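You operate a simulated robot arm through the tools that you are given. There is no shell and no other tool.

The job below is to be done with a simulated two-armed robot. You get a single attempt, and the scene is never put back.

JOB
Take the cream wedge and put it on the top of the low grey case. Pick up the rubber roller with one hand, pass it to the other hand and put it on the right end of the board stack. Take the blue sponge on the top of the black tool case and put it away on the top of the primer table. Take the sanding block on the table marked boxes and put it away on the top of the stacked cases. Take the short wooden batten marked "L237" from the top of the timber table and put it on the drain cover. Put the brown clip carton on the shelf of the gauge table. Put the can labelled "W257" from the top of the fitting table on the top of the gauge table and the can marked "W527" on the shelf of the rack table. Take the white wool piece on the top of the gauge table and put it away on the top of the tall carton. Take the yellow dust bag on the top of the gauge table and put it away on the top of the low table. Do these in any order. Set down upright: rubber roller, brown clip carton, can, white wool piece, yellow dust bag.

Only the result counts: the job must be done as asked and must still hold three seconds after the hand-in. Knocking over, shifting, dropping, spilling or breaking anything else fails it. A push-on lid holds only when it is set on centred and level and pressed home; a screw cap is set on level and turned clockwise until tight.

ROBOT AND FRAMES
Two 7-joint arms with two-finger parallel grippers on one trunk, on a base that drives. Base frame: it is fixed to the floor where the robot stands at the start and does not move with it; the origin is under the middle of the robot, x ahead of it, y to its left, z up; the surface under the hand at the start is at about z = 455. Readings come in mm, degrees, newtons and seconds.
The left shoulder is at the start at [50, 168, 932], the right one opposite. With the tool pointing down near the work surface each hand reaches from about 100 to 620 mm from the robot's upright axis, wherever it stands, measured 20 degrees to its own side. Places, roughly: blue can, brown can, teal can [7750, -1500, 750]; blue sponge (10x6x5 cm) [700, 1300, 400]; brown clip carton [7750, -1500, 750]; cream wedge (8x4x3 cm) [500, -100, 500]; drain cover [8250, 4000, 750]; right end of the board stack [1500, 800, 300]; rubber roller (8x6x10 cm) [500, 1300, 500]; sanding block [5500, 4500, 750]; shelf of the gauge table [5600, -2100, 300]; shelf of the rack table [8300, 1600, 300]; short wooden batten [7750, -500, 750]; top of the gauge table (124x24 cm) [5620, -1960, 800]; top of the low grey case [-1400, -300, 300]; top of the low table [-1900, 2200, 600]; top of the primer table [-6800, 4300, 700]; top of the stacked cases [-1800, -300, 600]; top of the tall carton [-2600, 900, 600]; white wool piece (12x6x8 cm) [5900, -2000, 800]; yellow dust bag [5500, -2000, 750]. Payload 1.57 kg a hand.
The TCP of each hand is the grasp point between the finger pads, 30 mm short of the fingertips. In the tool frame z runs along the fingers and y along their closing line. The gripper opens to 80 mm. The fingers are 17 mm wide and 12 mm thick; the gripper's body (40 by 82 mm) begins 80 mm behind the TCP.
Orientation is told as [roll, pitch, yaw] about the base's x, y, z axes, in that order, counted from this pose: with the fingers straight down and closing along the base's y, the tool's x points along the base's -x, its y along +y and its z along -z.

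CONTROLS
- The arms move only by the tool jog_arm. It takes "left_steps", "right_steps" or both (then of equal length, played together; a hand with none holds still); each is one flat list of numbers, 7 for each row, row after row: the opening in per cent of the stroke, from 0 (shut) to 100 (fully open), then the shift along the tool's x, y, z in mm, then the turn, a rotation vector about the tool's x, y, z in degrees. In form: [fingers, dx, dy, dz, rx, ry, rz, fingers, dx, dy, dz, rx, ry, rz, ...]. A call has 1 to 20 rows; each row is the pose to reach, as a shift and turn from the pose commanded when the call began, along the tool's axes at that moment. A row lasts 0.2 s, in which the tool goes at most 50 mm and 8.6 degrees; a call with a longer step from one row to the next is refused whole, and so is a gripper value outside its range. A pose out of reach is approached as far as the arm can. The call stops where the force on the tool passes 40 N (or 10 N more than at its start, if that is more) or the arm is blocked; 0.2 s more then pass. The fingers move at their own pace (about 45 mm/s each) and stop on an object; they squeeze with about 43 N. The grip force told is the motor's: it shows also when the fingers shut on nothing. Time passes only in rows, and 0.2 s behind the last, so rows that repeat a pose let the fingers close. The reply holds the time, the measured pose of the TCP, the force on the tool along the base axes, the opening and the grip force, in the units named above and with some noise, with the torque about the TCP (base axes, N m) and any sound that the robot's microphone picked up.
- Cameras (640 x 400 px; columns grow to the right, rows downward): "scene" is now at [115.2, -25.8, 1123.8]; the picture's right is [-0.32, -0.95, 0.00], its down [-0.69, 0.23, -0.68] and it looks along [0.65, -0.22, -0.73] (base axes); focal length 253 px, centre (320, 200). "left" rides on the left gripper at [72, 7, -122] in its tool frame; the picture's right is [-0.09, 1.00, 0.00], its down [-0.84, -0.08, -0.54] and it looks along [-0.54, -0.05, 0.84] (tool axes); focal length 238 px, centre (320, 200). "right" rides on the right gripper at [72, -7, -122] in its tool frame; the picture's right is [0.09, 1.00, 0.00], its down [-0.84, 0.08, -0.54] and it looks along [-0.54, 0.05, 0.84] (tool axes); focal length 238 px, centre (320, 200). There is no depth. A picture from a camera that has moved, and an enlarged one, comes with that camera's place and axes in the base frame and with its lens.
- camera(camera): a new picture of that camera. The clock stands still meanwhile.
- lift_body(by): slides the trunk up (or, below 0, down) by that many mm; the arms and the scene camera ride with it, the base frame stays. It gives what a move gives, with no picture.
- base_move(legs): drives the robot by 1 to 6 legs, each [ahead, left, turn to the left] in mm, mm and degrees, along the robot's own axes; the way and the turn of a leg run together, so that a leg with both is an arc; at most 1500 mm and 180 degrees a leg. The arms and the cameras ride along, it lands a little off, and it stops where it bumps. It gives what a move gives.
- turn_head(pan, tilt): turns the head with the scene camera to pan (to the left, within 80 degrees either way) and tilt (down, from -29 to 69), counted from straight ahead of the robot. It gives what a move gives.
- inspect(camera, box): a new picture of the part [left, top, right, bottom] of that camera's present view, enlarged. The clock stands still meanwhile.
- job_done(): hands the job in; it is judged then, once.

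Places have to be worked out from the pictures, the camera data and where the tool is seen. Open the grippers and draw the arms clear of the work before you hand the job in, unless the task says otherwise.

The tools are called after "Emit:" as name(argument=value, ...) on one line, values as JSON. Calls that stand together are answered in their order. jog_arm: Moves the arms, as the interface text tells. Its arguments: {"type":"object","properties":{"left_steps":{"type":"array","items":{"type":"number"}},"right_steps":{"type":"array","items":{"type":"number"}}},"required":[]} The other tools are called the same way: lift_body (by) slides the trunk up or down; base_move (legs) drives the base; turn_head (pan, tilt) turns the head that bears the scene camera; camera (camera) takes a picture; inspect (camera, box) takes an enlarged picture of a part of a camera's view; job_done () hands the job in.

At the start:

```text
clock: 0.0
left_eef_pos: [406.4, 60.9, 739.9]
left_orientation: [0.0, 0.0, 0.1]
left_force: [-0.1, 0.6, -0.3]
left_torque: [0.0, -0.01, -0.02]
left_grip_width: 80.0
left_finger_force: 0.1
right_eef_pos: [426.0, -325.2, 709.0]
right_orientation: [0.1, 0.0, 0.0]
right_force: [0.4, 0.4, 0.2]
right_torque: [0.0, 0.01, 0.03]
right_grip_width: 80.2
right_finger_force: 0.1
trunk travel left (down, up): [-100.0, 343.0]
robot x, y, heading: [-1.4, 1.7, -0.3]
head pan, tilt: [-18.6, 47.0]
```

scene: 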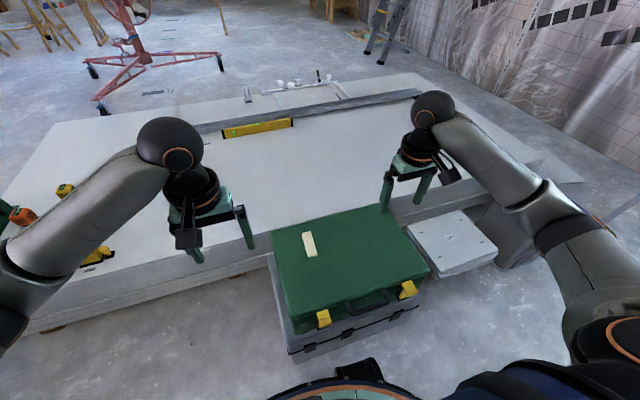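
right: 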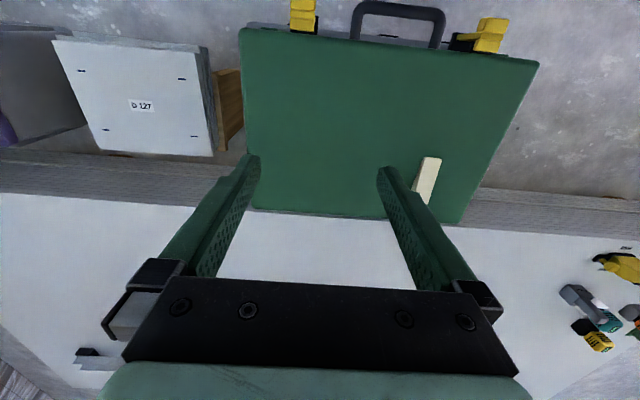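
left: 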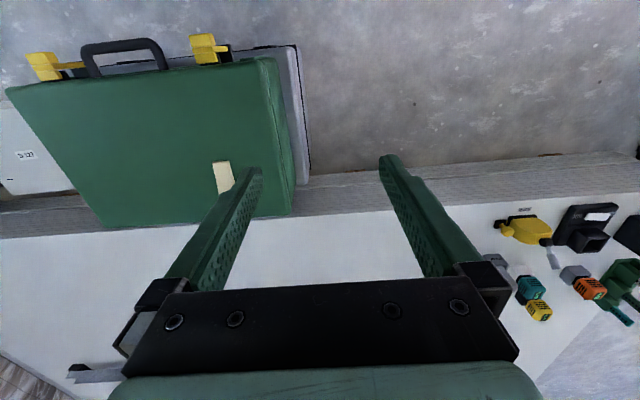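

I'll start by looking around: a closer view of the wedge on the green case, before moving anything.

Emit:
inspect(camera="scene", box=[240, 180, 460, 320])

Emit:
inspect(camera="right", box=[240, 100, 560, 300])

```text
2.86 times, centred on (350, 250) of scene
camera zoom: at [115.2, -25.8, 1123.8], right [-0.32, -0.95, 0.0], down [-0.69, 0.23, -0.68], along [0.65, -0.22, -0.73], focal length 722 px, centre (234, 57)
```

zoom: 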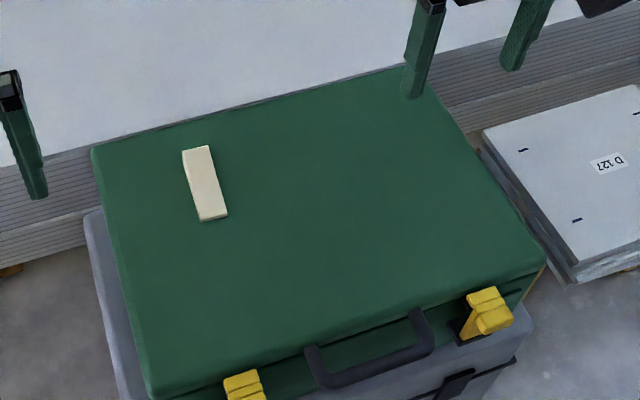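

```text
2.00 times, centred on (400, 200) of right
camera zoom: at [355.2, -331.7, 831.0], right [-0.09, 1.0, 0.0], down [0.84, 0.08, 0.54], along [0.54, 0.05, -0.84], focal length 477 px, centre (160, 200)
```

zoom: 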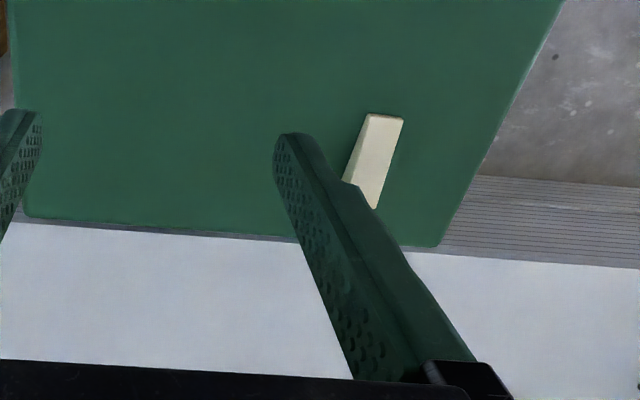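

The cream wedge is on the green case, around [530, -130]. Before I plan driving, I look around with the head.

Emit:
turn_head(pan=0, tilt=10)

Emit:
camera(camera="scene")

Emit:
turn_head(pan=70, tilt=15)

Emit:
camera(camera="scene")

Emit:
turn_head(pan=-70, tilt=15)

Emit:
camera(camera="scene")

```text
clock: 1.0
left_eef_pos: [406.1, 59.1, 739.7]
left_orientation: [-0.1, 0.0, 0.0]
left_force: [-0.2, -0.6, -0.5]
left_torque: [-0.01, 0.02, -0.02]
left_grip_width: 80.1
left_finger_force: 0.1
right_eef_pos: [426.6, -324.9, 709.8]
right_orientation: [0.0, 0.0, -0.1]
right_force: [0.7, 0.0, -0.5]
right_torque: [0.0, -0.03, -0.01]
right_grip_width: 80.2
right_finger_force: 0.1
trunk travel left (down, up): [-100.0, 343.0]
robot x, y, heading: [0.9, 1.5, -0.1]
head pan, tilt: [0.0, 10.0]
```

```text
taken
camera scene: at [132.6, -0.4, 1181.4], right [0.0, -1.0, 0.0], down [-0.17, 0.0, -0.98], along [0.98, 0.0, -0.17], focal length 253 px, centre (320, 200)
```

scene: 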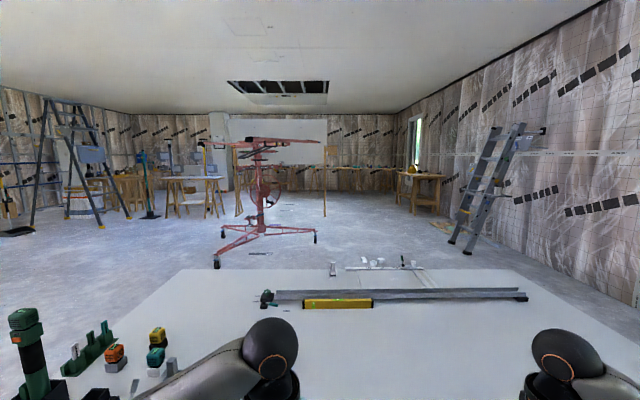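

```text
clock: 2.4
left_eef_pos: [406.3, 60.7, 740.7]
left_orientation: [0.0, 0.0, 0.0]
left_force: [-0.1, -0.4, -0.4]
left_torque: [-0.02, 0.0, 0.01]
left_grip_width: 80.1
left_finger_force: 0.1
right_eef_pos: [426.5, -324.8, 710.3]
right_orientation: [0.0, 0.0, 0.0]
right_force: [0.1, -0.5, 1.2]
right_torque: [-0.02, 0.02, -0.01]
right_grip_width: 80.1
right_finger_force: 0.0
trunk travel left (down, up): [-100.0, 343.0]
robot x, y, heading: [-1.5, -0.6, -0.1]
head pan, tilt: [70.0, 15.0]
```

```text
taken
camera scene: at [71.6, 87.4, 1173.4], right [0.94, -0.34, 0.0], down [-0.09, -0.24, -0.97], along [0.33, 0.91, -0.26], focal length 253 px, centre (320, 200)
```

scene: 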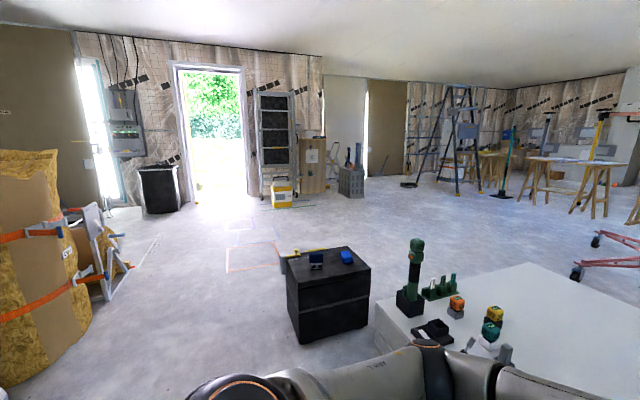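

```text
clock: 4.7
left_eef_pos: [406.6, 61.0, 740.2]
left_orientation: [0.0, -0.1, -0.1]
left_force: [-0.7, 0.4, 0.2]
left_torque: [0.02, 0.02, 0.06]
left_grip_width: 80.0
left_finger_force: 0.1
right_eef_pos: [424.6, -325.2, 708.3]
right_orientation: [0.0, 0.0, 0.1]
right_force: [-0.1, -0.3, 0.4]
right_torque: [0.02, -0.01, 0.05]
right_grip_width: 80.1
right_finger_force: 0.2
trunk travel left (down, up): [-100.0, 343.0]
robot x, y, heading: [1.6, 1.1, -0.1]
head pan, tilt: [-70.0, 15.0]
```

```text
taken
camera scene: at [71.6, -88.2, 1173.4], right [-0.94, -0.34, 0.0], down [-0.09, 0.24, -0.97], along [0.33, -0.91, -0.26], focal length 253 px, centre (320, 200)
```

scene: 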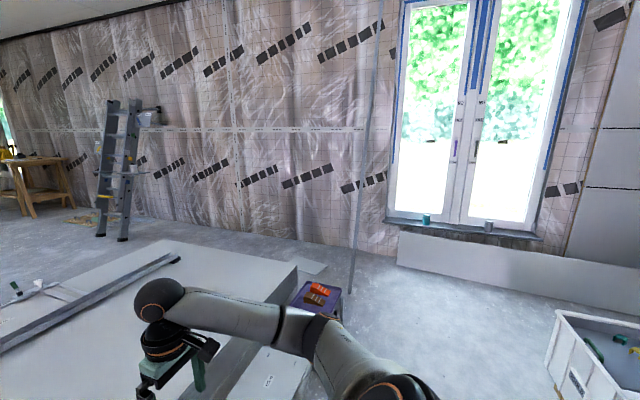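

There is a black tool case to the left carrying two blue things; I zoom in on it and on the areas around.

Emit:
turn_head(pan=65, tilt=30)

Emit:
camera(camera="scene")

Emit:
inspect(camera="scene", box=[220, 120, 420, 245])

```text
clock: 6.8
left_eef_pos: [406.9, 59.9, 740.8]
left_orientation: [0.0, -0.1, -0.1]
left_force: [-0.5, -0.2, 0.4]
left_torque: [-0.02, 0.01, 0.03]
left_grip_width: 80.1
left_finger_force: 0.1
right_eef_pos: [427.4, -325.0, 708.4]
right_orientation: [-0.1, 0.0, 0.0]
right_force: [1.5, 0.6, -0.2]
right_torque: [0.01, 0.02, -0.01]
right_grip_width: 79.7
right_finger_force: 0.0
trunk travel left (down, up): [-100.0, 343.0]
robot x, y, heading: [0.9, 1.4, -0.2]
head pan, tilt: [65.0, 30.0]
```

```text
taken
camera scene: at [77.9, 81.6, 1149.2], right [0.91, -0.42, 0.0], down [-0.21, -0.45, -0.87], along [0.37, 0.78, -0.5], focal length 253 px, centre (320, 200)
```

scene: 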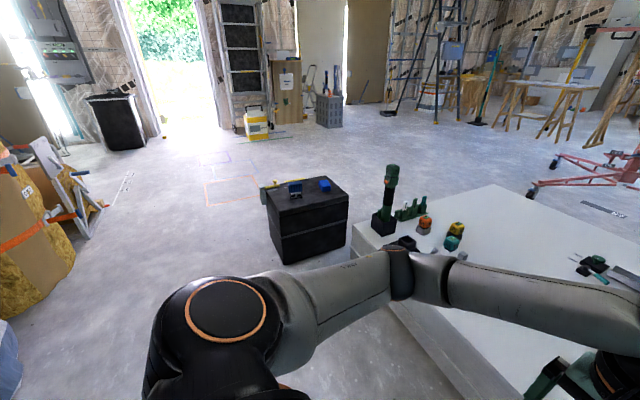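

```text
3.20 times, centred on (320, 182) of scene
camera zoom: at [77.9, 81.6, 1149.2], right [0.91, -0.42, 0.0], down [-0.21, -0.45, -0.87], along [0.37, 0.78, -0.5], focal length 809 px, centre (320, 256)
```

zoom: 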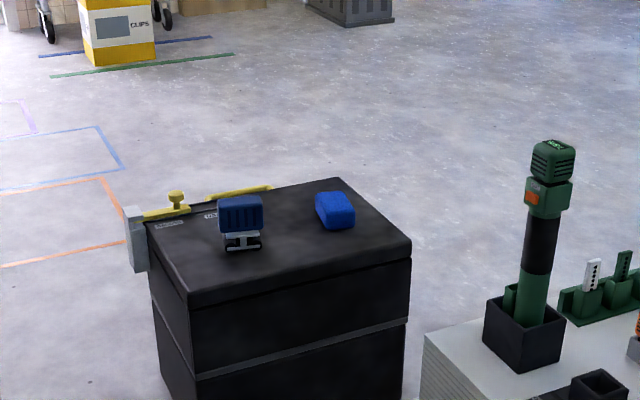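

The roller (dark blue grip on a frame) and the blue sponge are on the black tool case. Now I look toward the board stack around [1500, 800, 300].

Emit:
turn_head(pan=25, tilt=30)

Emit:
camera(camera="scene")

Emit:
inspect(camera="scene", box=[160, 80, 480, 280])

```text
clock: 7.9
left_eef_pos: [406.9, 60.2, 740.2]
left_orientation: [0.0, 0.0, -0.1]
left_force: [0.8, -0.2, 0.8]
left_torque: [0.0, -0.04, -0.01]
left_grip_width: 80.4
left_finger_force: 0.1
right_eef_pos: [426.4, -324.7, 709.5]
right_orientation: [0.1, 0.0, 0.0]
right_force: [0.2, -0.7, -0.5]
right_torque: [-0.01, 0.02, 0.01]
right_grip_width: 80.0
right_finger_force: 0.1
trunk travel left (down, up): [-100.0, 343.0]
robot x, y, heading: [-4.6, -2.8, -0.0]
head pan, tilt: [25.0, 30.0]
```

```text
taken
camera scene: at [121.5, 37.9, 1149.2], right [0.42, -0.91, 0.0], down [-0.45, -0.21, -0.87], along [0.78, 0.37, -0.5], focal length 253 px, centre (320, 200)
```

scene: 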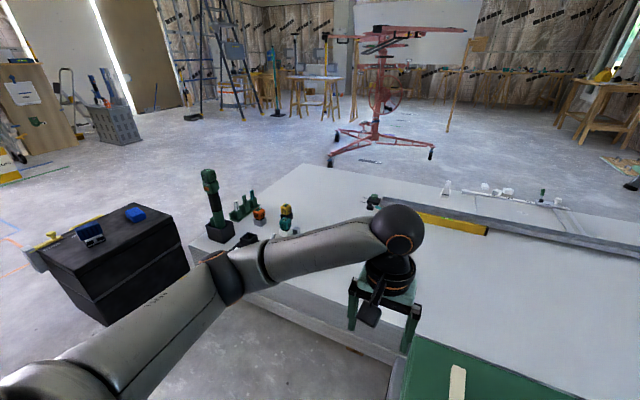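

```text
2.00 times, centred on (320, 180) of scene
camera zoom: at [121.5, 37.9, 1149.2], right [0.42, -0.91, 0.0], down [-0.45, -0.21, -0.87], along [0.78, 0.37, -0.5], focal length 505 px, centre (320, 240)
```

zoom: 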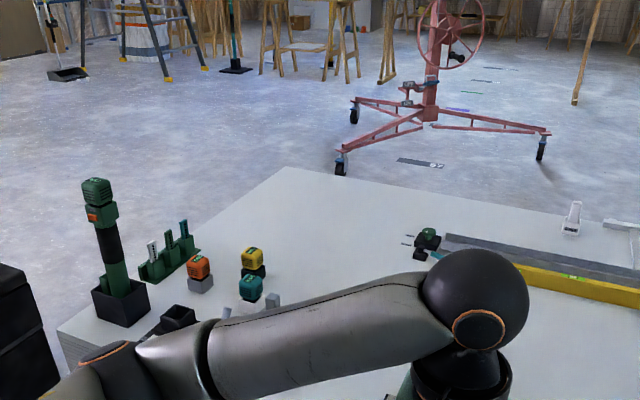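

The board stack spans roughly x 750–1900 with its end at y ≈ 1060; the roller goes near [1500, 800]. First the wedge; I zoom closer on it with the right hand camera.

Emit:
inspect(camera="right", box=[390, 140, 470, 190])

Emit:
inspect(camera="left", box=[190, 140, 270, 190])

Emit:
turn_head(pan=-15, tilt=55)

Emit:
inspect(camera="scene", box=[270, 150, 370, 212])

```text
8.00 times, centred on (430, 165) of right
camera zoom: at [355.2, -331.7, 831.0], right [-0.09, 1.0, 0.0], down [0.84, 0.08, 0.54], along [0.54, 0.05, -0.84], focal length 1907 px, centre (-560, 480)
```

zoom: 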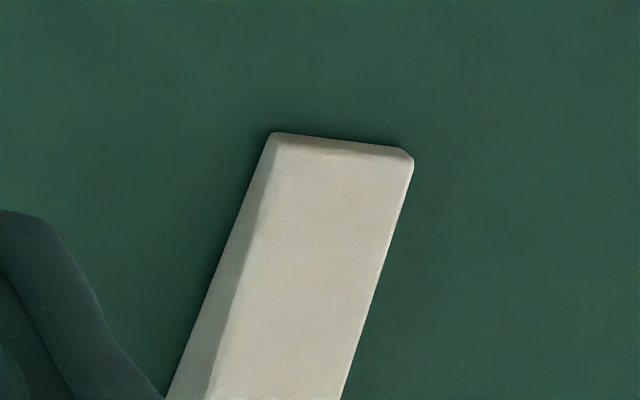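

```text
8.00 times, centred on (230, 165) of left
camera zoom: at [333.6, 66.8, 862.4], right [0.09, 1.0, 0.0], down [0.84, -0.08, 0.54], along [0.54, -0.05, -0.84], focal length 1907 px, centre (1040, 480)
```

zoom: 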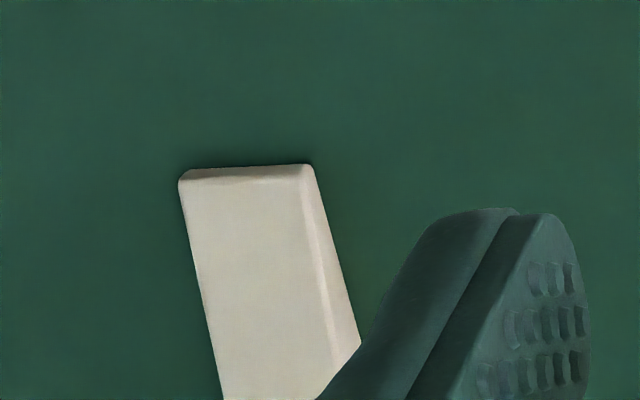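

```text
clock: 9.0
left_eef_pos: [405.6, 60.5, 739.3]
left_orientation: [0.0, 0.0, -0.1]
left_force: [-0.2, 0.1, 0.4]
left_torque: [0.0, 0.04, 0.0]
left_grip_width: 80.1
left_finger_force: 0.1
right_eef_pos: [426.0, -325.4, 708.8]
right_orientation: [0.0, 0.1, -0.1]
right_force: [-0.4, -0.1, 0.0]
right_torque: [-0.02, 0.01, 0.02]
right_grip_width: 80.0
right_finger_force: 0.1
trunk travel left (down, up): [-100.0, 343.0]
robot x, y, heading: [-2.6, 0.6, -0.0]
head pan, tilt: [-15.0, 55.0]
```

```text
6.40 times, centred on (320, 181) of scene
camera zoom: at [109.3, -19.0, 1113.2], right [-0.26, -0.97, 0.0], down [-0.79, 0.21, -0.57], along [0.55, -0.15, -0.82], focal length 1617 px, centre (320, 322)
```

zoom: 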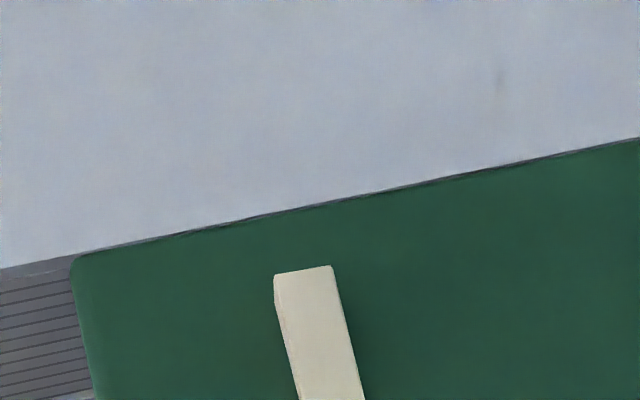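

The wedge lies along x, about [495…575, -133], thick end away from me, width ~28 mm. I move the right hand above it and stop short to check.

Emit:
jog_arm(right_steps=[100, -23, 38.4, 0, 0, 0, 0, 100, -46, 76.8, 0, 0, 0, 0, 100, -68, 115, 0, 0, 0, 0, 100, -91, 153.6, 0, 0, 0, 0, 100, -112, 192, 0, 0, 0, 0, 100, -112, 192, 45, 0, 0, 0, 100, -112, 192, 90, 0, 0, 0, 100, -112, 192, 130, 0, 0, 0, 100, -112, 192, 130, 0, 0, 0])

Emit:
camera(camera="right")

Emit:
camera(camera="scene")

```text
clock: 11.0
left_eef_pos: [405.6, 60.1, 741.0]
left_orientation: [0.0, 0.0, 0.0]
left_force: [-0.2, -0.5, -0.2]
left_torque: [0.0, 0.0, 0.04]
left_grip_width: 79.7
left_finger_force: 0.0
right_eef_pos: [538.8, -130.8, 577.9]
right_orientation: [-0.1, 0.1, 0.1]
right_force: [0.3, -0.8, -0.3]
right_torque: [0.02, 0.0, -0.01]
right_grip_width: 80.0
right_finger_force: 0.0
trunk travel left (down, up): [-100.0, 343.0]
robot x, y, heading: [-1.1, 1.1, 0.1]
head pan, tilt: [-15.0, 55.0]
```

```text
taken
camera right: at [467.0, -137.9, 700.0], right [-0.09, 1.0, 0.0], down [0.84, 0.08, 0.54], along [0.54, 0.05, -0.84], focal length 238 px, centre (320, 200)
```

right: 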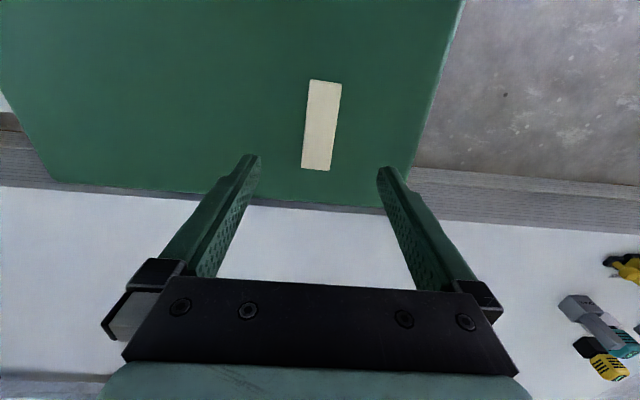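

```text
taken
camera scene: at [109.3, -19.1, 1113.1], right [-0.26, -0.97, 0.0], down [-0.79, 0.21, -0.57], along [0.55, -0.15, -0.82], focal length 253 px, centre (320, 200)
```

scene: 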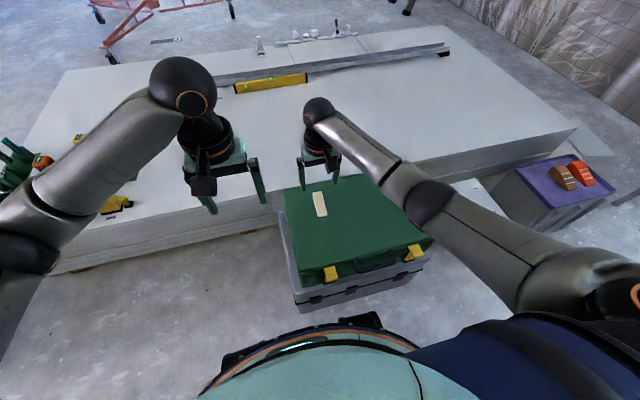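

The wedge sits centred under the hand (y ≈ -131, x 492–568). I descend 88 mm, close, and lift a little.

Emit:
jog_arm(right_steps=[100, 0, 0, 45, 0, 0, 0, 100, 0, 0, 88, 0, 0, 0, 100, 0, 0, 88, 0, 0, 0, 0, 0, 0, 88, 0, 0, 0, 0, 0, 0, 88, 0, 0, 0, 0, 0, 0, 88, 0, 0, 0, 0, 0, 0, 88, 0, 0, 0, 0, 0, 0, 88, 0, 0, 0])

Emit:
camera(camera="right")

```text
clock: 12.8
left_eef_pos: [407.0, 59.6, 739.6]
left_orientation: [0.0, 0.1, 0.0]
left_force: [0.0, 0.5, 0.4]
left_torque: [-0.03, 0.03, -0.01]
left_grip_width: 79.9
left_finger_force: 0.1
right_eef_pos: [539.7, -133.3, 490.0]
right_orientation: [0.1, 0.0, 0.0]
right_force: [-0.1, -0.6, -0.3]
right_torque: [0.01, 0.06, -0.02]
right_grip_width: 28.7
right_finger_force: 31.6
trunk travel left (down, up): [-100.0, 343.0]
robot x, y, heading: [1.8, 0.9, -0.2]
head pan, tilt: [-15.0, 55.0]
```

```text
taken
camera right: at [466.8, -139.4, 612.8], right [-0.09, 1.0, 0.0], down [0.84, 0.08, 0.54], along [0.54, 0.05, -0.84], focal length 238 px, centre (320, 200)
```

right: 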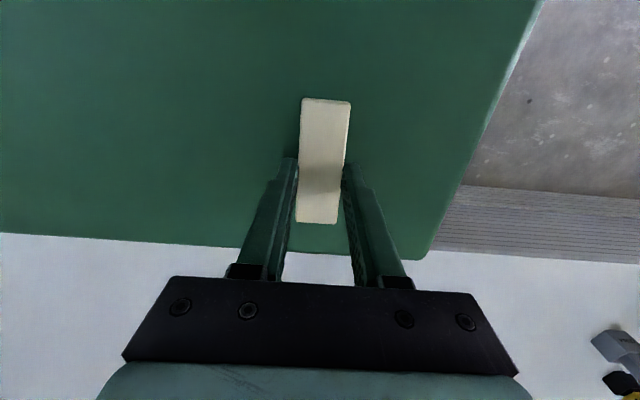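

Gripped at 28.7 mm width. I lift the wedge and draw the hand back toward the body.

Emit:
jog_arm(right_steps=[0, 0, 0, -45, 0, 0, 0, 0, 0, 0, -90, 0, 0, 0, 0, 0, 0, -135, 0, 0, 0, 0, 20, -15, -175, 0, 0, 0, 0, 50, -30, -200, 0, 0, 0, 0, 90, -50, -200, 0, 0, 0, 0, 130, -70, -200, 0, 0, 0, 0, 150, -110, -200, 0, 0, 0, 0, 170, -130, -200, 0, 0, 0], left_steps=[100, 0, 0, 0, 0, 0, 0, 100, 0, 0, 0, 0, 0, 0, 100, 0, 0, 0, 0, 0, 0, 100, 0, 0, 0, 0, 0, 0, 100, 20, 30, 0, 0, 0, 0, 100, 40, 60, 0, 0, 0, 0, 100, 50, 90, 0, 0, 0, 0, 100, 50, 120, 0, 0, 0, 0, 100, 50, 120, 0, 0, 0, 0])

Emit:
camera(camera="right")

```text
clock: 14.8
left_eef_pos: [356.7, 179.6, 739.2]
left_orientation: [0.0, 0.0, 0.0]
left_force: [0.1, 0.0, 0.1]
left_torque: [-0.02, 0.0, 0.02]
left_grip_width: 79.9
left_finger_force: 0.2
right_eef_pos: [368.5, -262.9, 690.0]
right_orientation: [0.1, 0.0, 0.0]
right_force: [0.1, 0.8, -0.8]
right_torque: [0.01, -0.01, -0.01]
right_grip_width: 28.5
right_finger_force: 38.7
trunk travel left (down, up): [-100.0, 343.0]
robot x, y, heading: [1.9, -2.7, -0.1]
head pan, tilt: [-15.0, 55.0]
```

```text
taken
camera right: at [298.0, -270.5, 813.0], right [-0.09, 1.0, 0.0], down [0.84, 0.08, 0.54], along [0.54, 0.05, -0.84], focal length 238 px, centre (320, 200)
```

right: 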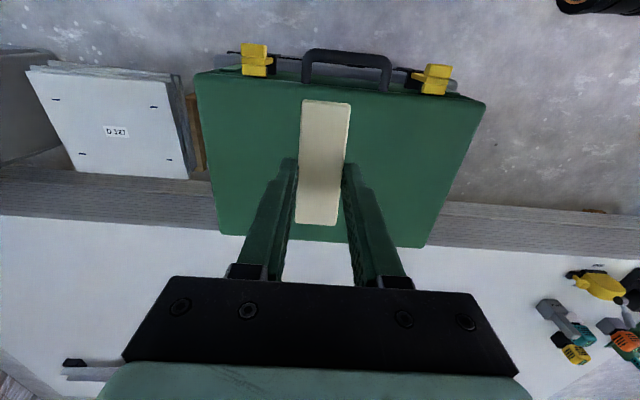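

Wedge held. I turn the base 90° left in place and look toward what lies behind the start.

Emit:
base_move(legs=[[0, 0, 90]])

Emit:
turn_head(pan=70, tilt=25)

Emit:
camera(camera="scene")

Emit:
turn_head(pan=20, tilt=20)

Emit:
camera(camera="scene")

```text
clock: 19.0
left_eef_pos: [-179.4, 357.1, 739.5]
left_orientation: [0.0, 0.0, 89.9]
left_force: [0.8, -0.6, 0.3]
left_torque: [-0.05, 0.0, -0.03]
left_grip_width: 80.4
left_finger_force: 0.0
right_eef_pos: [264.4, 369.5, 691.4]
right_orientation: [0.0, 0.1, 89.8]
right_force: [-0.7, -0.3, -0.4]
right_torque: [0.02, 0.05, 0.0]
right_grip_width: 28.4
right_finger_force: 38.3
trunk travel left (down, up): [-100.0, 343.0]
robot x, y, heading: [3.2, -2.4, 90.0]
head pan, tilt: [-15.0, 55.0]
```

```text
clock: 20.6
left_eef_pos: [-178.7, 357.8, 739.4]
left_orientation: [0.0, -0.1, 89.9]
left_force: [0.3, -0.6, -0.2]
left_torque: [-0.01, 0.0, 0.01]
left_grip_width: 80.2
left_finger_force: 0.1
right_eef_pos: [264.4, 369.4, 690.7]
right_orientation: [0.0, 0.0, 89.9]
right_force: [0.0, -0.3, -1.0]
right_torque: [0.01, 0.0, 0.01]
right_grip_width: 28.7
right_finger_force: 38.6
trunk travel left (down, up): [-100.0, 343.0]
robot x, y, heading: [1.7, 2.2, 89.7]
head pan, tilt: [70.0, 25.0]
```

```text
taken
camera scene: at [-86.8, 71.4, 1157.1], right [0.34, 0.94, 0.0], down [0.4, -0.15, -0.91], along [-0.85, 0.31, -0.42], focal length 253 px, centre (320, 200)
```

scene: 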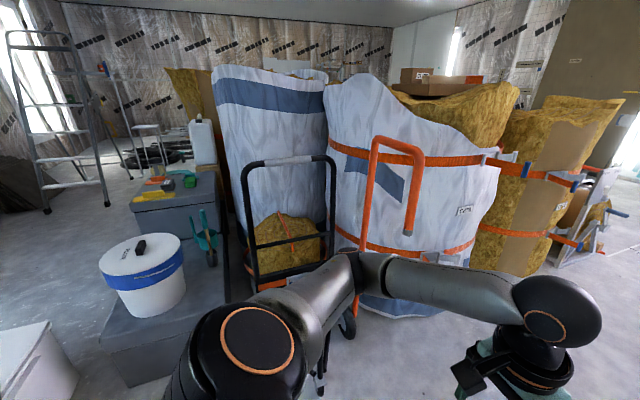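

```text
clock: 21.8
left_eef_pos: [-179.2, 356.6, 738.2]
left_orientation: [0.1, -0.1, 89.9]
left_force: [-0.2, -0.5, -0.6]
left_torque: [-0.03, 0.01, 0.03]
left_grip_width: 80.0
left_finger_force: 0.1
right_eef_pos: [265.4, 369.0, 690.0]
right_orientation: [0.0, 0.0, 89.9]
right_force: [-0.3, -0.1, -0.1]
right_torque: [-0.01, 0.0, -0.01]
right_grip_width: 28.7
right_finger_force: 37.6
trunk travel left (down, up): [-100.0, 343.0]
robot x, y, heading: [-1.2, 0.1, 90.1]
head pan, tilt: [20.0, 20.0]
```

```text
taken
camera scene: at [-32.0, 127.2, 1165.2], right [0.94, 0.34, 0.0], down [0.12, -0.32, -0.94], along [-0.32, 0.88, -0.34], focal length 253 px, centre (320, 200)
```

scene: 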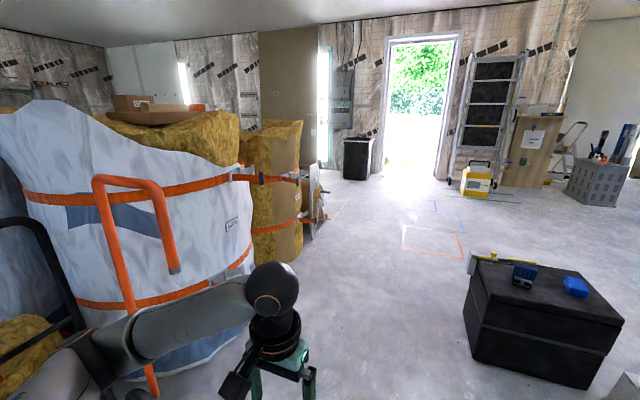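

Insulation bags and a hand truck are behind-left; the grey box with the bucket may be the "low grey case". I turn another 90° to face it.

Emit:
base_move(legs=[[0, 0, 90]])

Emit:
turn_head(pan=0, tilt=35)

Emit:
camera(camera="scene")

Emit:
turn_head(pan=50, tilt=30)

Emit:
camera(camera="scene")

```text
clock: 26.0
left_eef_pos: [-358.8, -176.3, 738.4]
left_orientation: [-0.1, 0.0, 179.4]
left_force: [0.1, 0.2, -0.2]
left_torque: [0.01, 0.02, -0.01]
left_grip_width: 80.1
left_finger_force: 0.0
right_eef_pos: [-366.9, 267.4, 690.6]
right_orientation: [0.0, 0.1, 179.4]
right_force: [-0.3, -0.3, -0.5]
right_torque: [0.0, -0.04, 0.01]
right_grip_width: 28.4
right_finger_force: 38.6
trunk travel left (down, up): [-100.0, 343.0]
robot x, y, heading: [-2.9, -1.0, 179.6]
head pan, tilt: [20.0, 20.0]
```

```text
clock: 26.8
left_eef_pos: [-358.2, -175.1, 739.8]
left_orientation: [-0.1, -0.1, 179.5]
left_force: [-0.6, 0.4, 0.1]
left_torque: [0.02, -0.01, -0.01]
left_grip_width: 80.0
left_finger_force: 0.1
right_eef_pos: [-366.0, 268.4, 690.2]
right_orientation: [0.0, 0.0, 179.5]
right_force: [0.5, -0.6, -1.1]
right_torque: [0.02, 0.0, 0.0]
right_grip_width: 28.6
right_finger_force: 38.1
trunk travel left (down, up): [-100.0, 343.0]
robot x, y, heading: [0.9, -0.4, 179.4]
head pan, tilt: [0.0, 35.0]
```

```text
taken
camera scene: at [-128.5, 1.0, 1141.4], right [0.01, 1.0, 0.0], down [0.57, -0.01, -0.82], along [-0.82, 0.01, -0.57], focal length 253 px, centre (320, 200)
```

scene: 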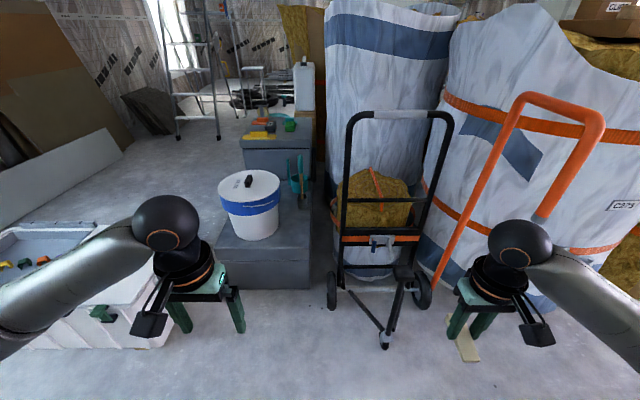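

```text
clock: 28.0
left_eef_pos: [-358.6, -174.2, 738.5]
left_orientation: [0.1, 0.0, 179.4]
left_force: [-0.8, 0.2, 0.6]
left_torque: [-0.02, 0.01, -0.01]
left_grip_width: 80.0
left_finger_force: 0.0
right_eef_pos: [-367.4, 267.7, 690.2]
right_orientation: [0.1, 0.0, 179.4]
right_force: [-0.4, 0.6, -1.0]
right_torque: [0.01, 0.01, -0.01]
right_grip_width: 28.6
right_finger_force: 38.6
trunk travel left (down, up): [-100.0, 343.0]
robot x, y, heading: [5.5, -2.0, 179.6]
head pan, tilt: [50.0, 30.0]
```

```text
taken
camera scene: at [-99.4, -68.5, 1149.2], right [-0.76, 0.65, 0.0], down [0.33, 0.38, -0.87], along [-0.56, -0.66, -0.5], focal length 253 px, centre (320, 200)
```

scene: 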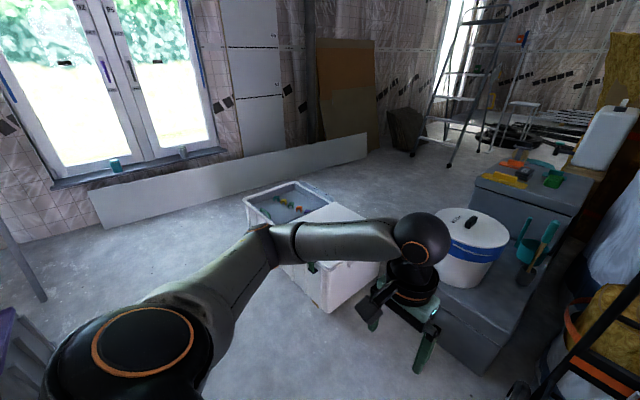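

The low grey case (with a white bucket on it) is at x ≈ -870…-1590, y ≈ -480…-50; the stacked cases stand behind it. I zoom in to see free spots.

Emit:
turn_head(pan=10, tilt=35)

Emit:
inspect(camera="scene", box=[230, 80, 430, 300])

```text
clock: 29.1
left_eef_pos: [-357.6, -175.4, 738.9]
left_orientation: [0.0, 0.0, 179.4]
left_force: [-0.2, 1.1, -0.8]
left_torque: [-0.04, 0.01, 0.0]
left_grip_width: 80.0
left_finger_force: 0.1
right_eef_pos: [-366.8, 267.8, 691.6]
right_orientation: [0.0, 0.0, 179.4]
right_force: [0.4, 0.0, 0.0]
right_torque: [-0.04, 0.03, 0.0]
right_grip_width: 28.5
right_finger_force: 38.5
trunk travel left (down, up): [-100.0, 343.0]
robot x, y, heading: [1.0, -0.6, 179.5]
head pan, tilt: [10.0, 35.0]
```

```text
1.82 times, centred on (330, 190) of scene
camera zoom: at [-127.3, -14.3, 1141.4], right [-0.16, 0.99, 0.0], down [0.57, 0.09, -0.82], along [-0.81, -0.13, -0.57], focal length 459 px, centre (302, 218)
```

zoom: 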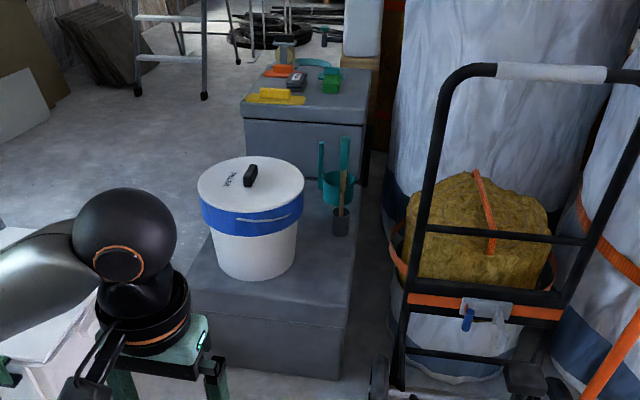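

Free top surface is to the right of the bucket (y ≈ -190…-50). I tuck the right hand inwards so the arm stays clear of the hand truck, then drive closer.

Emit:
jog_arm(right_steps=[0, 0, 45, 0, 0, 0, 0, 0, 0, 90, 0, 0, 0, 0, 0, 0, 135, 0, 0, 0, 0, 0, 0, 155, 0, 0, 0, 0])

Emit:
base_move(legs=[[0, 250, 0], [300, 0, 0]])

Emit:
turn_head(pan=-8, tilt=45)

Emit:
camera(camera="scene")

```text
clock: 30.1
left_eef_pos: [-357.9, -175.3, 739.3]
left_orientation: [0.1, 0.0, 179.4]
left_force: [1.0, 1.1, -0.1]
left_torque: [-0.02, 0.01, 0.01]
left_grip_width: 80.0
left_finger_force: 0.0
right_eef_pos: [-368.2, 112.7, 689.3]
right_orientation: [-0.2, 0.1, 179.4]
right_force: [0.9, 0.5, 0.7]
right_torque: [0.0, 0.0, 0.02]
right_grip_width: 28.6
right_finger_force: 38.9
trunk travel left (down, up): [-100.0, 343.0]
robot x, y, heading: [1.3, 0.7, 179.5]
head pan, tilt: [10.0, 35.0]
```

```text
clock: 34.5
left_eef_pos: [-659.9, -422.8, 740.3]
left_orientation: [0.0, 0.0, 179.6]
left_force: [1.0, 0.1, 0.1]
left_torque: [0.03, 0.01, 0.0]
left_grip_width: 80.2
left_finger_force: 0.1
right_eef_pos: [-670.1, -132.9, 690.4]
right_orientation: [0.0, 0.0, 179.6]
right_force: [0.9, -1.2, 0.1]
right_torque: [0.0, 0.02, -0.04]
right_grip_width: 28.5
right_finger_force: 39.1
trunk travel left (down, up): [-100.0, 343.0]
robot x, y, heading: [-301.8, -247.5, 179.3]
head pan, tilt: [10.0, 35.0]
```

```text
clock: 35.3
left_eef_pos: [-659.4, -422.9, 740.2]
left_orientation: [0.0, 0.0, 179.6]
left_force: [-0.2, 0.1, -0.4]
left_torque: [0.0, 0.03, 0.04]
left_grip_width: 79.9
left_finger_force: 0.0
right_eef_pos: [-669.7, -133.8, 689.7]
right_orientation: [0.0, 0.0, 179.7]
right_force: [0.6, -0.6, 0.2]
right_torque: [0.0, -0.03, -0.01]
right_grip_width: 28.6
right_finger_force: 38.8
trunk travel left (down, up): [-100.0, 343.0]
robot x, y, heading: [-305.1, -247.4, 179.4]
head pan, tilt: [-8.0, 45.0]
```

```text
taken
camera scene: at [-422.7, -233.5, 1126.6], right [0.15, 0.99, 0.0], down [0.7, -0.1, -0.71], along [-0.7, 0.1, -0.71], focal length 253 px, centre (320, 200)
```

scene: 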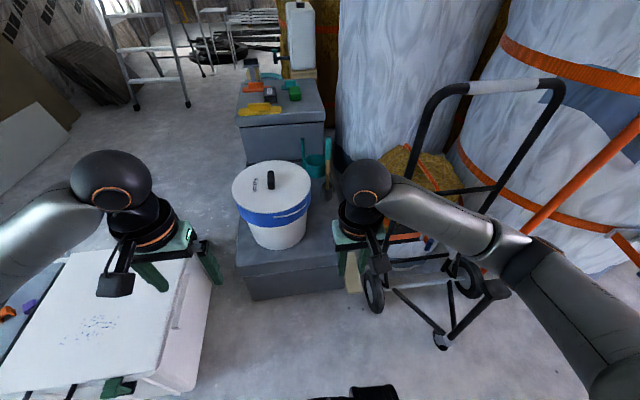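

The case front is at x ≈ -952, bucket centred near [-1098, -308] with lid radius ~140, so the free strip at [-1010, -105] works. I drive 165 mm ahead and 30 mm right.

Emit:
base_move(legs=[[165, -30, 0]])

Emit:
camera(camera="right")

Emit:
camera(camera="scene")

```text
clock: 36.7
left_eef_pos: [-826.4, -391.2, 738.9]
left_orientation: [0.0, 0.0, 179.5]
left_force: [-0.1, 0.7, 0.7]
left_torque: [0.0, 0.02, 0.01]
left_grip_width: 79.9
left_finger_force: 0.1
right_eef_pos: [-837.4, -101.1, 691.2]
right_orientation: [-0.1, 0.1, 179.5]
right_force: [-0.3, 0.1, -0.6]
right_torque: [0.0, 0.01, 0.02]
right_grip_width: 28.3
right_finger_force: 38.4
trunk travel left (down, up): [-100.0, 343.0]
robot x, y, heading: [-470.6, -217.2, 179.4]
head pan, tilt: [-8.0, 45.0]
```

```text
taken
camera right: at [-764.3, -95.3, 812.2], right [0.08, -1.0, 0.0], down [-0.84, -0.07, 0.54], along [-0.54, -0.04, -0.84], focal length 238 px, centre (320, 200)
```

right: 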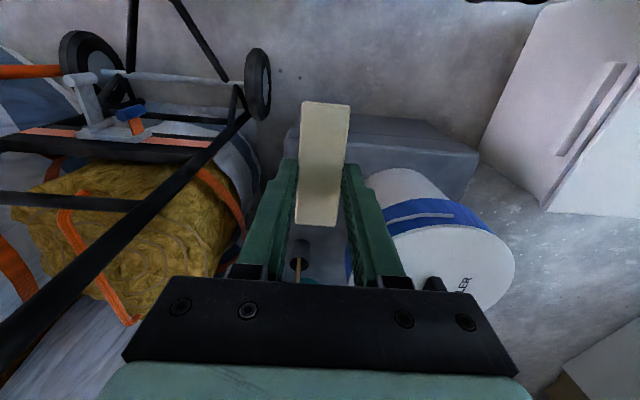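

```text
taken
camera scene: at [-589.4, -201.9, 1126.6], right [0.15, 0.99, 0.0], down [0.7, -0.1, -0.71], along [-0.7, 0.1, -0.71], focal length 253 px, centre (320, 200)
```

scene: 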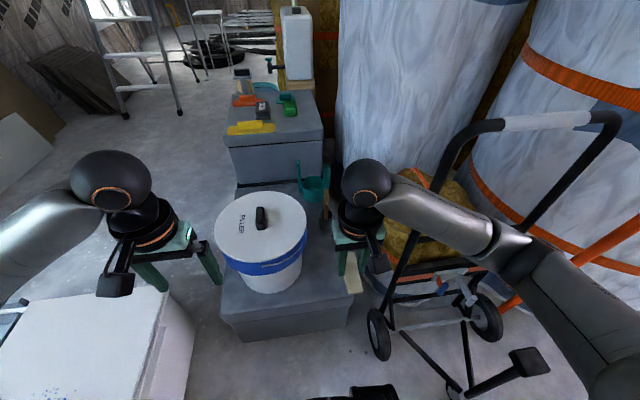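

I zoom in on the right-hand camera to pin the case's edges near the wedge.

Emit:
inspect(camera="right", box=[220, 80, 520, 300])

Emit:
inspect(camera="scene", box=[200, 150, 440, 350])

```text
1.82 times, centred on (370, 190) of right
camera zoom: at [-764.3, -95.3, 812.2], right [0.08, -1.0, 0.0], down [-0.84, -0.07, 0.54], along [-0.54, -0.04, -0.84], focal length 433 px, centre (229, 218)
```

zoom: 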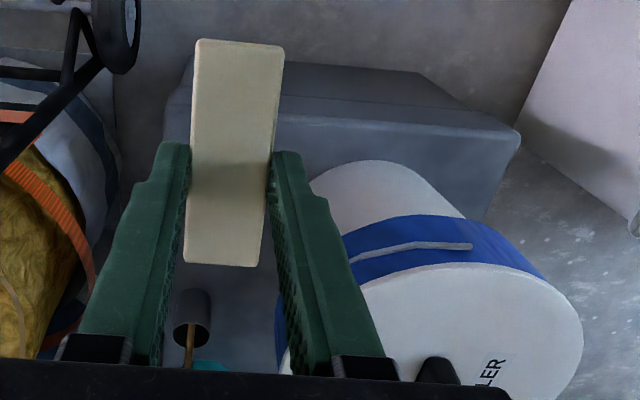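

```text
2.00 times, centred on (320, 250) of scene
camera zoom: at [-589.4, -201.9, 1126.6], right [0.15, 0.99, 0.0], down [0.7, -0.1, -0.71], along [-0.7, 0.1, -0.71], focal length 505 px, centre (320, 100)
```

zoom: 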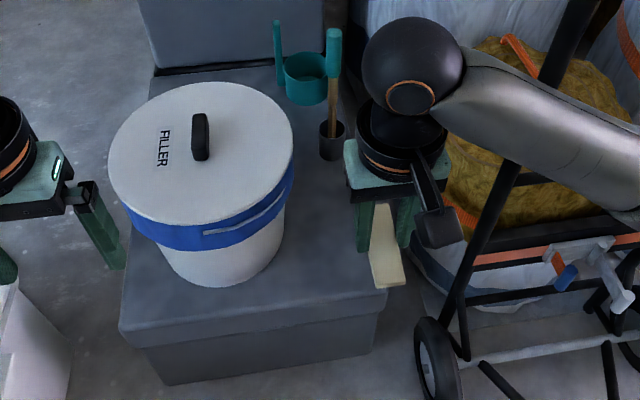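

Case corner (near, +y side) is ≈[-944, -29, 300]; I'll set the wedge at about [-1010, -80]. I lower the trunk 100 mm for reach, then move over the spot.

Emit:
lift_body(by=-100)

Emit:
jog_arm(right_steps=[0, -44, -6, 0, 0, 0, 0, 0, -89, -11, 0, 0, 0, 0, 0, -134, -16, 0, 0, 0, 0, 0, -178, -21, 0, 0, 0, 0, 0, -178, -21, 45, 0, 0, 0, 0, -178, -21, 90, 0, 0, 0, 0, -178, -21, 135, 0, 0, 0, 0, -178, -21, 175, 0, 0, 0, 0, -178, -21, 175, 0, 0, 0])

Emit:
camera(camera="right")

Emit:
camera(camera="scene")

```text
clock: 38.1
left_eef_pos: [-826.7, -390.9, 639.4]
left_orientation: [0.0, 0.0, 179.4]
left_force: [-0.6, -1.0, -0.3]
left_torque: [-0.01, -0.02, 0.03]
left_grip_width: 79.8
left_finger_force: 0.0
right_eef_pos: [-835.5, -101.7, 590.3]
right_orientation: [0.0, -0.1, 179.5]
right_force: [0.6, 0.6, -1.0]
right_torque: [0.04, -0.01, 0.02]
right_grip_width: 28.6
right_finger_force: 38.5
trunk travel left (down, up): [0.0, 443.0]
robot x, y, heading: [-471.1, -214.8, 179.6]
head pan, tilt: [-8.0, 45.0]
```

```text
clock: 40.1
left_eef_pos: [-825.7, -390.4, 638.6]
left_orientation: [0.0, 0.0, 179.5]
left_force: [-1.0, -0.1, -0.3]
left_torque: [0.0, 0.02, 0.01]
left_grip_width: 79.9
left_finger_force: 0.0
right_eef_pos: [-1015.2, -77.1, 415.3]
right_orientation: [-0.1, 0.1, 179.6]
right_force: [-0.4, 0.0, -0.4]
right_torque: [0.05, 0.02, -0.01]
right_grip_width: 28.7
right_finger_force: 38.7
trunk travel left (down, up): [0.0, 443.0]
robot x, y, heading: [-468.0, -216.1, 179.6]
head pan, tilt: [-8.0, 45.0]
```

```text
taken
camera right: at [-943.7, -72.1, 537.7], right [0.08, -1.0, 0.0], down [-0.84, -0.07, 0.54], along [-0.54, -0.05, -0.84], focal length 238 px, centre (320, 200)
```

right: 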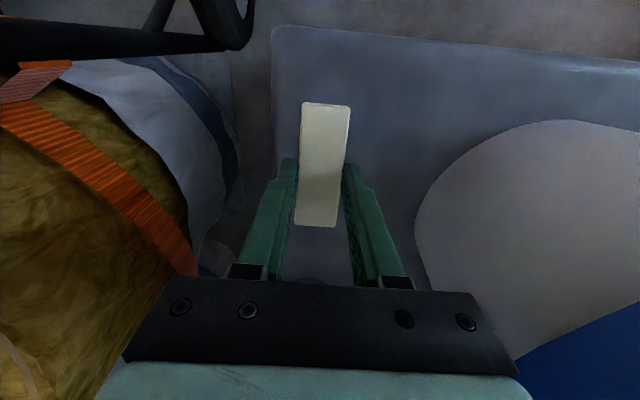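

```text
taken
camera scene: at [-589.5, -201.9, 1026.6], right [0.15, 0.99, 0.0], down [0.7, -0.1, -0.71], along [-0.7, 0.1, -0.71], focal length 253 px, centre (320, 200)
```

scene: 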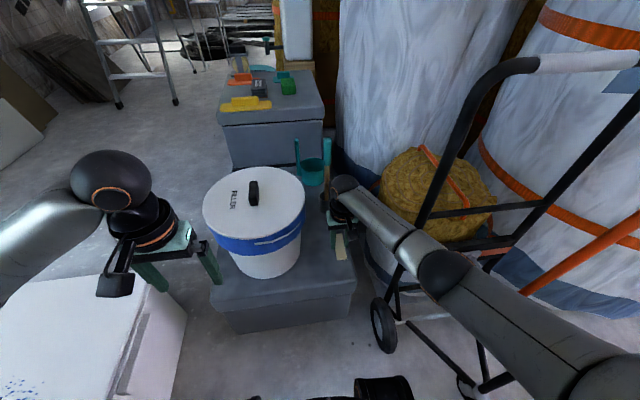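

The wedge hangs over clear case top. I descend 76 mm to just above the expected contact and read the force.

Emit:
jog_arm(right_steps=[0, 0, 0, 40, 0, 0, 0, 0, 0, 0, 70, 0, 0, 0, 0, 0, 0, 76, 0, 0, 0, 0, 0, 0, 78, 0, 0, 0])

Emit:
camera(camera="right")

```text
clock: 40.9
left_eef_pos: [-825.5, -390.3, 640.0]
left_orientation: [0.0, -0.1, 179.5]
left_force: [0.6, -0.7, 0.5]
left_torque: [0.0, 0.01, 0.03]
left_grip_width: 80.1
left_finger_force: 0.1
right_eef_pos: [-1021.9, -81.3, 351.3]
right_orientation: [0.1, -0.9, 179.8]
right_force: [3.6, -0.1, 18.2]
right_torque: [0.09, -0.24, -0.05]
right_grip_width: 28.7
right_finger_force: 39.0
trunk travel left (down, up): [0.0, 443.0]
robot x, y, heading: [-470.5, -212.5, 179.6]
head pan, tilt: [-8.0, 45.0]
stopped in row 4 (right hand): the force on the tool passed its limit at 50 N (the readings are from after the stop); the commanded pose is now the measured one
```

```text
taken
camera right: at [-946.9, -74.5, 471.2], right [0.09, -1.0, 0.0], down [-0.83, -0.07, 0.56], along [-0.55, -0.05, -0.83], focal length 238 px, centre (320, 200)
```

right: 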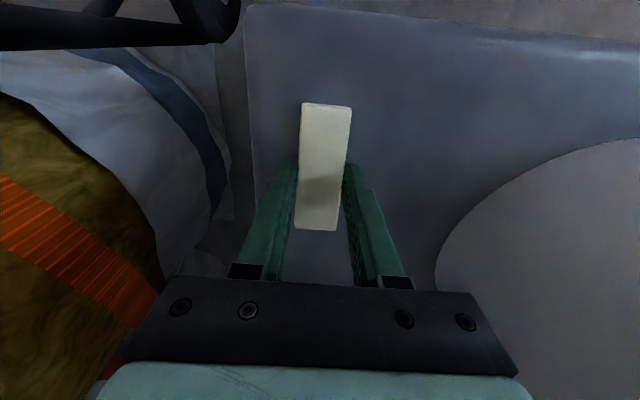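

Contact came at TCP z ≈ 351, so the case top is ≈316. I ease up 2 mm, open the fingers, and back straight up.

Emit:
jog_arm(right_steps=[0, 0, 0, -2, 0, 0, 0, 0, 0, 0, -2, 0, 0, 0, 30, 0, 0, -2, 0, 0, 0, 65, 0, 0, -2, 0, 0, 0, 65, 0, 0, -2, 0, 0, 0, 65, 0, 0, -2, 0, 0, 0])

Emit:
camera(camera="right")

```text
clock: 42.3
left_eef_pos: [-826.7, -390.9, 640.3]
left_orientation: [0.1, -0.2, 179.5]
left_force: [-0.7, 0.6, -0.3]
left_torque: [0.0, -0.01, 0.02]
left_grip_width: 79.8
left_finger_force: 0.1
right_eef_pos: [-1019.5, -82.8, 351.0]
right_orientation: [0.3, -0.8, 179.8]
right_force: [-1.2, -13.5, 13.8]
right_torque: [-0.02, -0.05, -0.08]
right_grip_width: 39.9
right_finger_force: 0.0
trunk travel left (down, up): [0.0, 443.0]
robot x, y, heading: [-468.7, -217.6, 179.5]
head pan, tilt: [-8.0, 45.0]
```

```text
taken
camera right: at [-945.8, -75.7, 471.4], right [0.09, -1.0, 0.0], down [-0.83, -0.07, 0.55], along [-0.55, -0.05, -0.83], focal length 238 px, centre (320, 200)
```

right: 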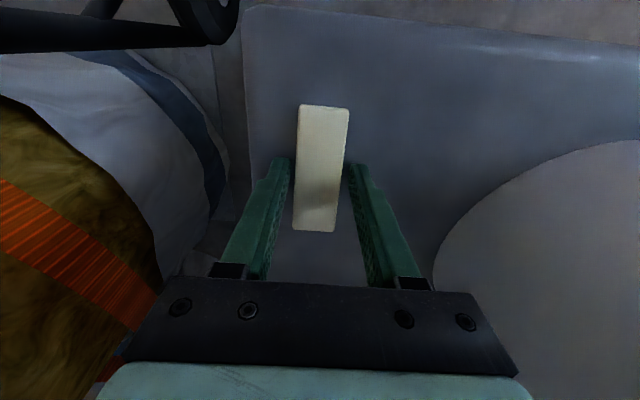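

The fingertips appear to be pressing the case lightly (side force while opening). I raise 3 mm more so they come free, then check.

Emit:
jog_arm(right_steps=[65, 0, 0, -2, 0, 0, 0, 65, 0, 0, -4, 0, 0, 0, 65, 0, 0, -4, 0, 0, 0])

Emit:
camera(camera="right")

```text
clock: 43.1
left_eef_pos: [-826.6, -390.6, 639.9]
left_orientation: [0.0, 0.1, 179.3]
left_force: [-0.9, -1.0, 0.3]
left_torque: [-0.02, -0.04, 0.01]
left_grip_width: 79.9
left_finger_force: 0.2
right_eef_pos: [-1017.0, -79.0, 351.7]
right_orientation: [0.0, -0.3, 179.5]
right_force: [-0.4, -0.7, -0.5]
right_torque: [-0.01, -0.04, -0.02]
right_grip_width: 51.8
right_finger_force: 0.1
trunk travel left (down, up): [0.0, 443.0]
robot x, y, heading: [-469.6, -211.3, 179.5]
head pan, tilt: [-8.0, 45.0]
```

```text
taken
camera right: at [-944.3, -72.9, 472.4], right [0.09, -1.0, 0.0], down [-0.83, -0.07, 0.55], along [-0.54, -0.05, -0.84], focal length 238 px, centre (320, 200)
```

right: 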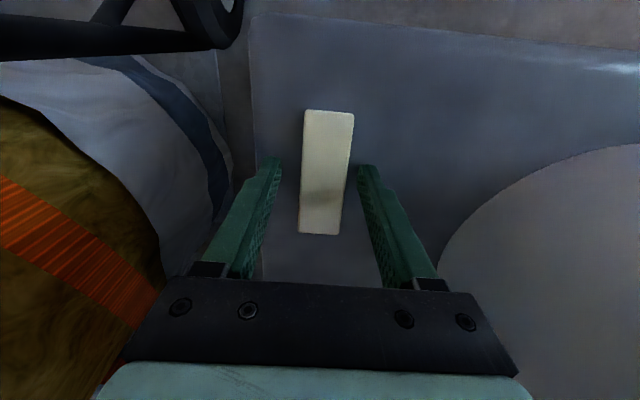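

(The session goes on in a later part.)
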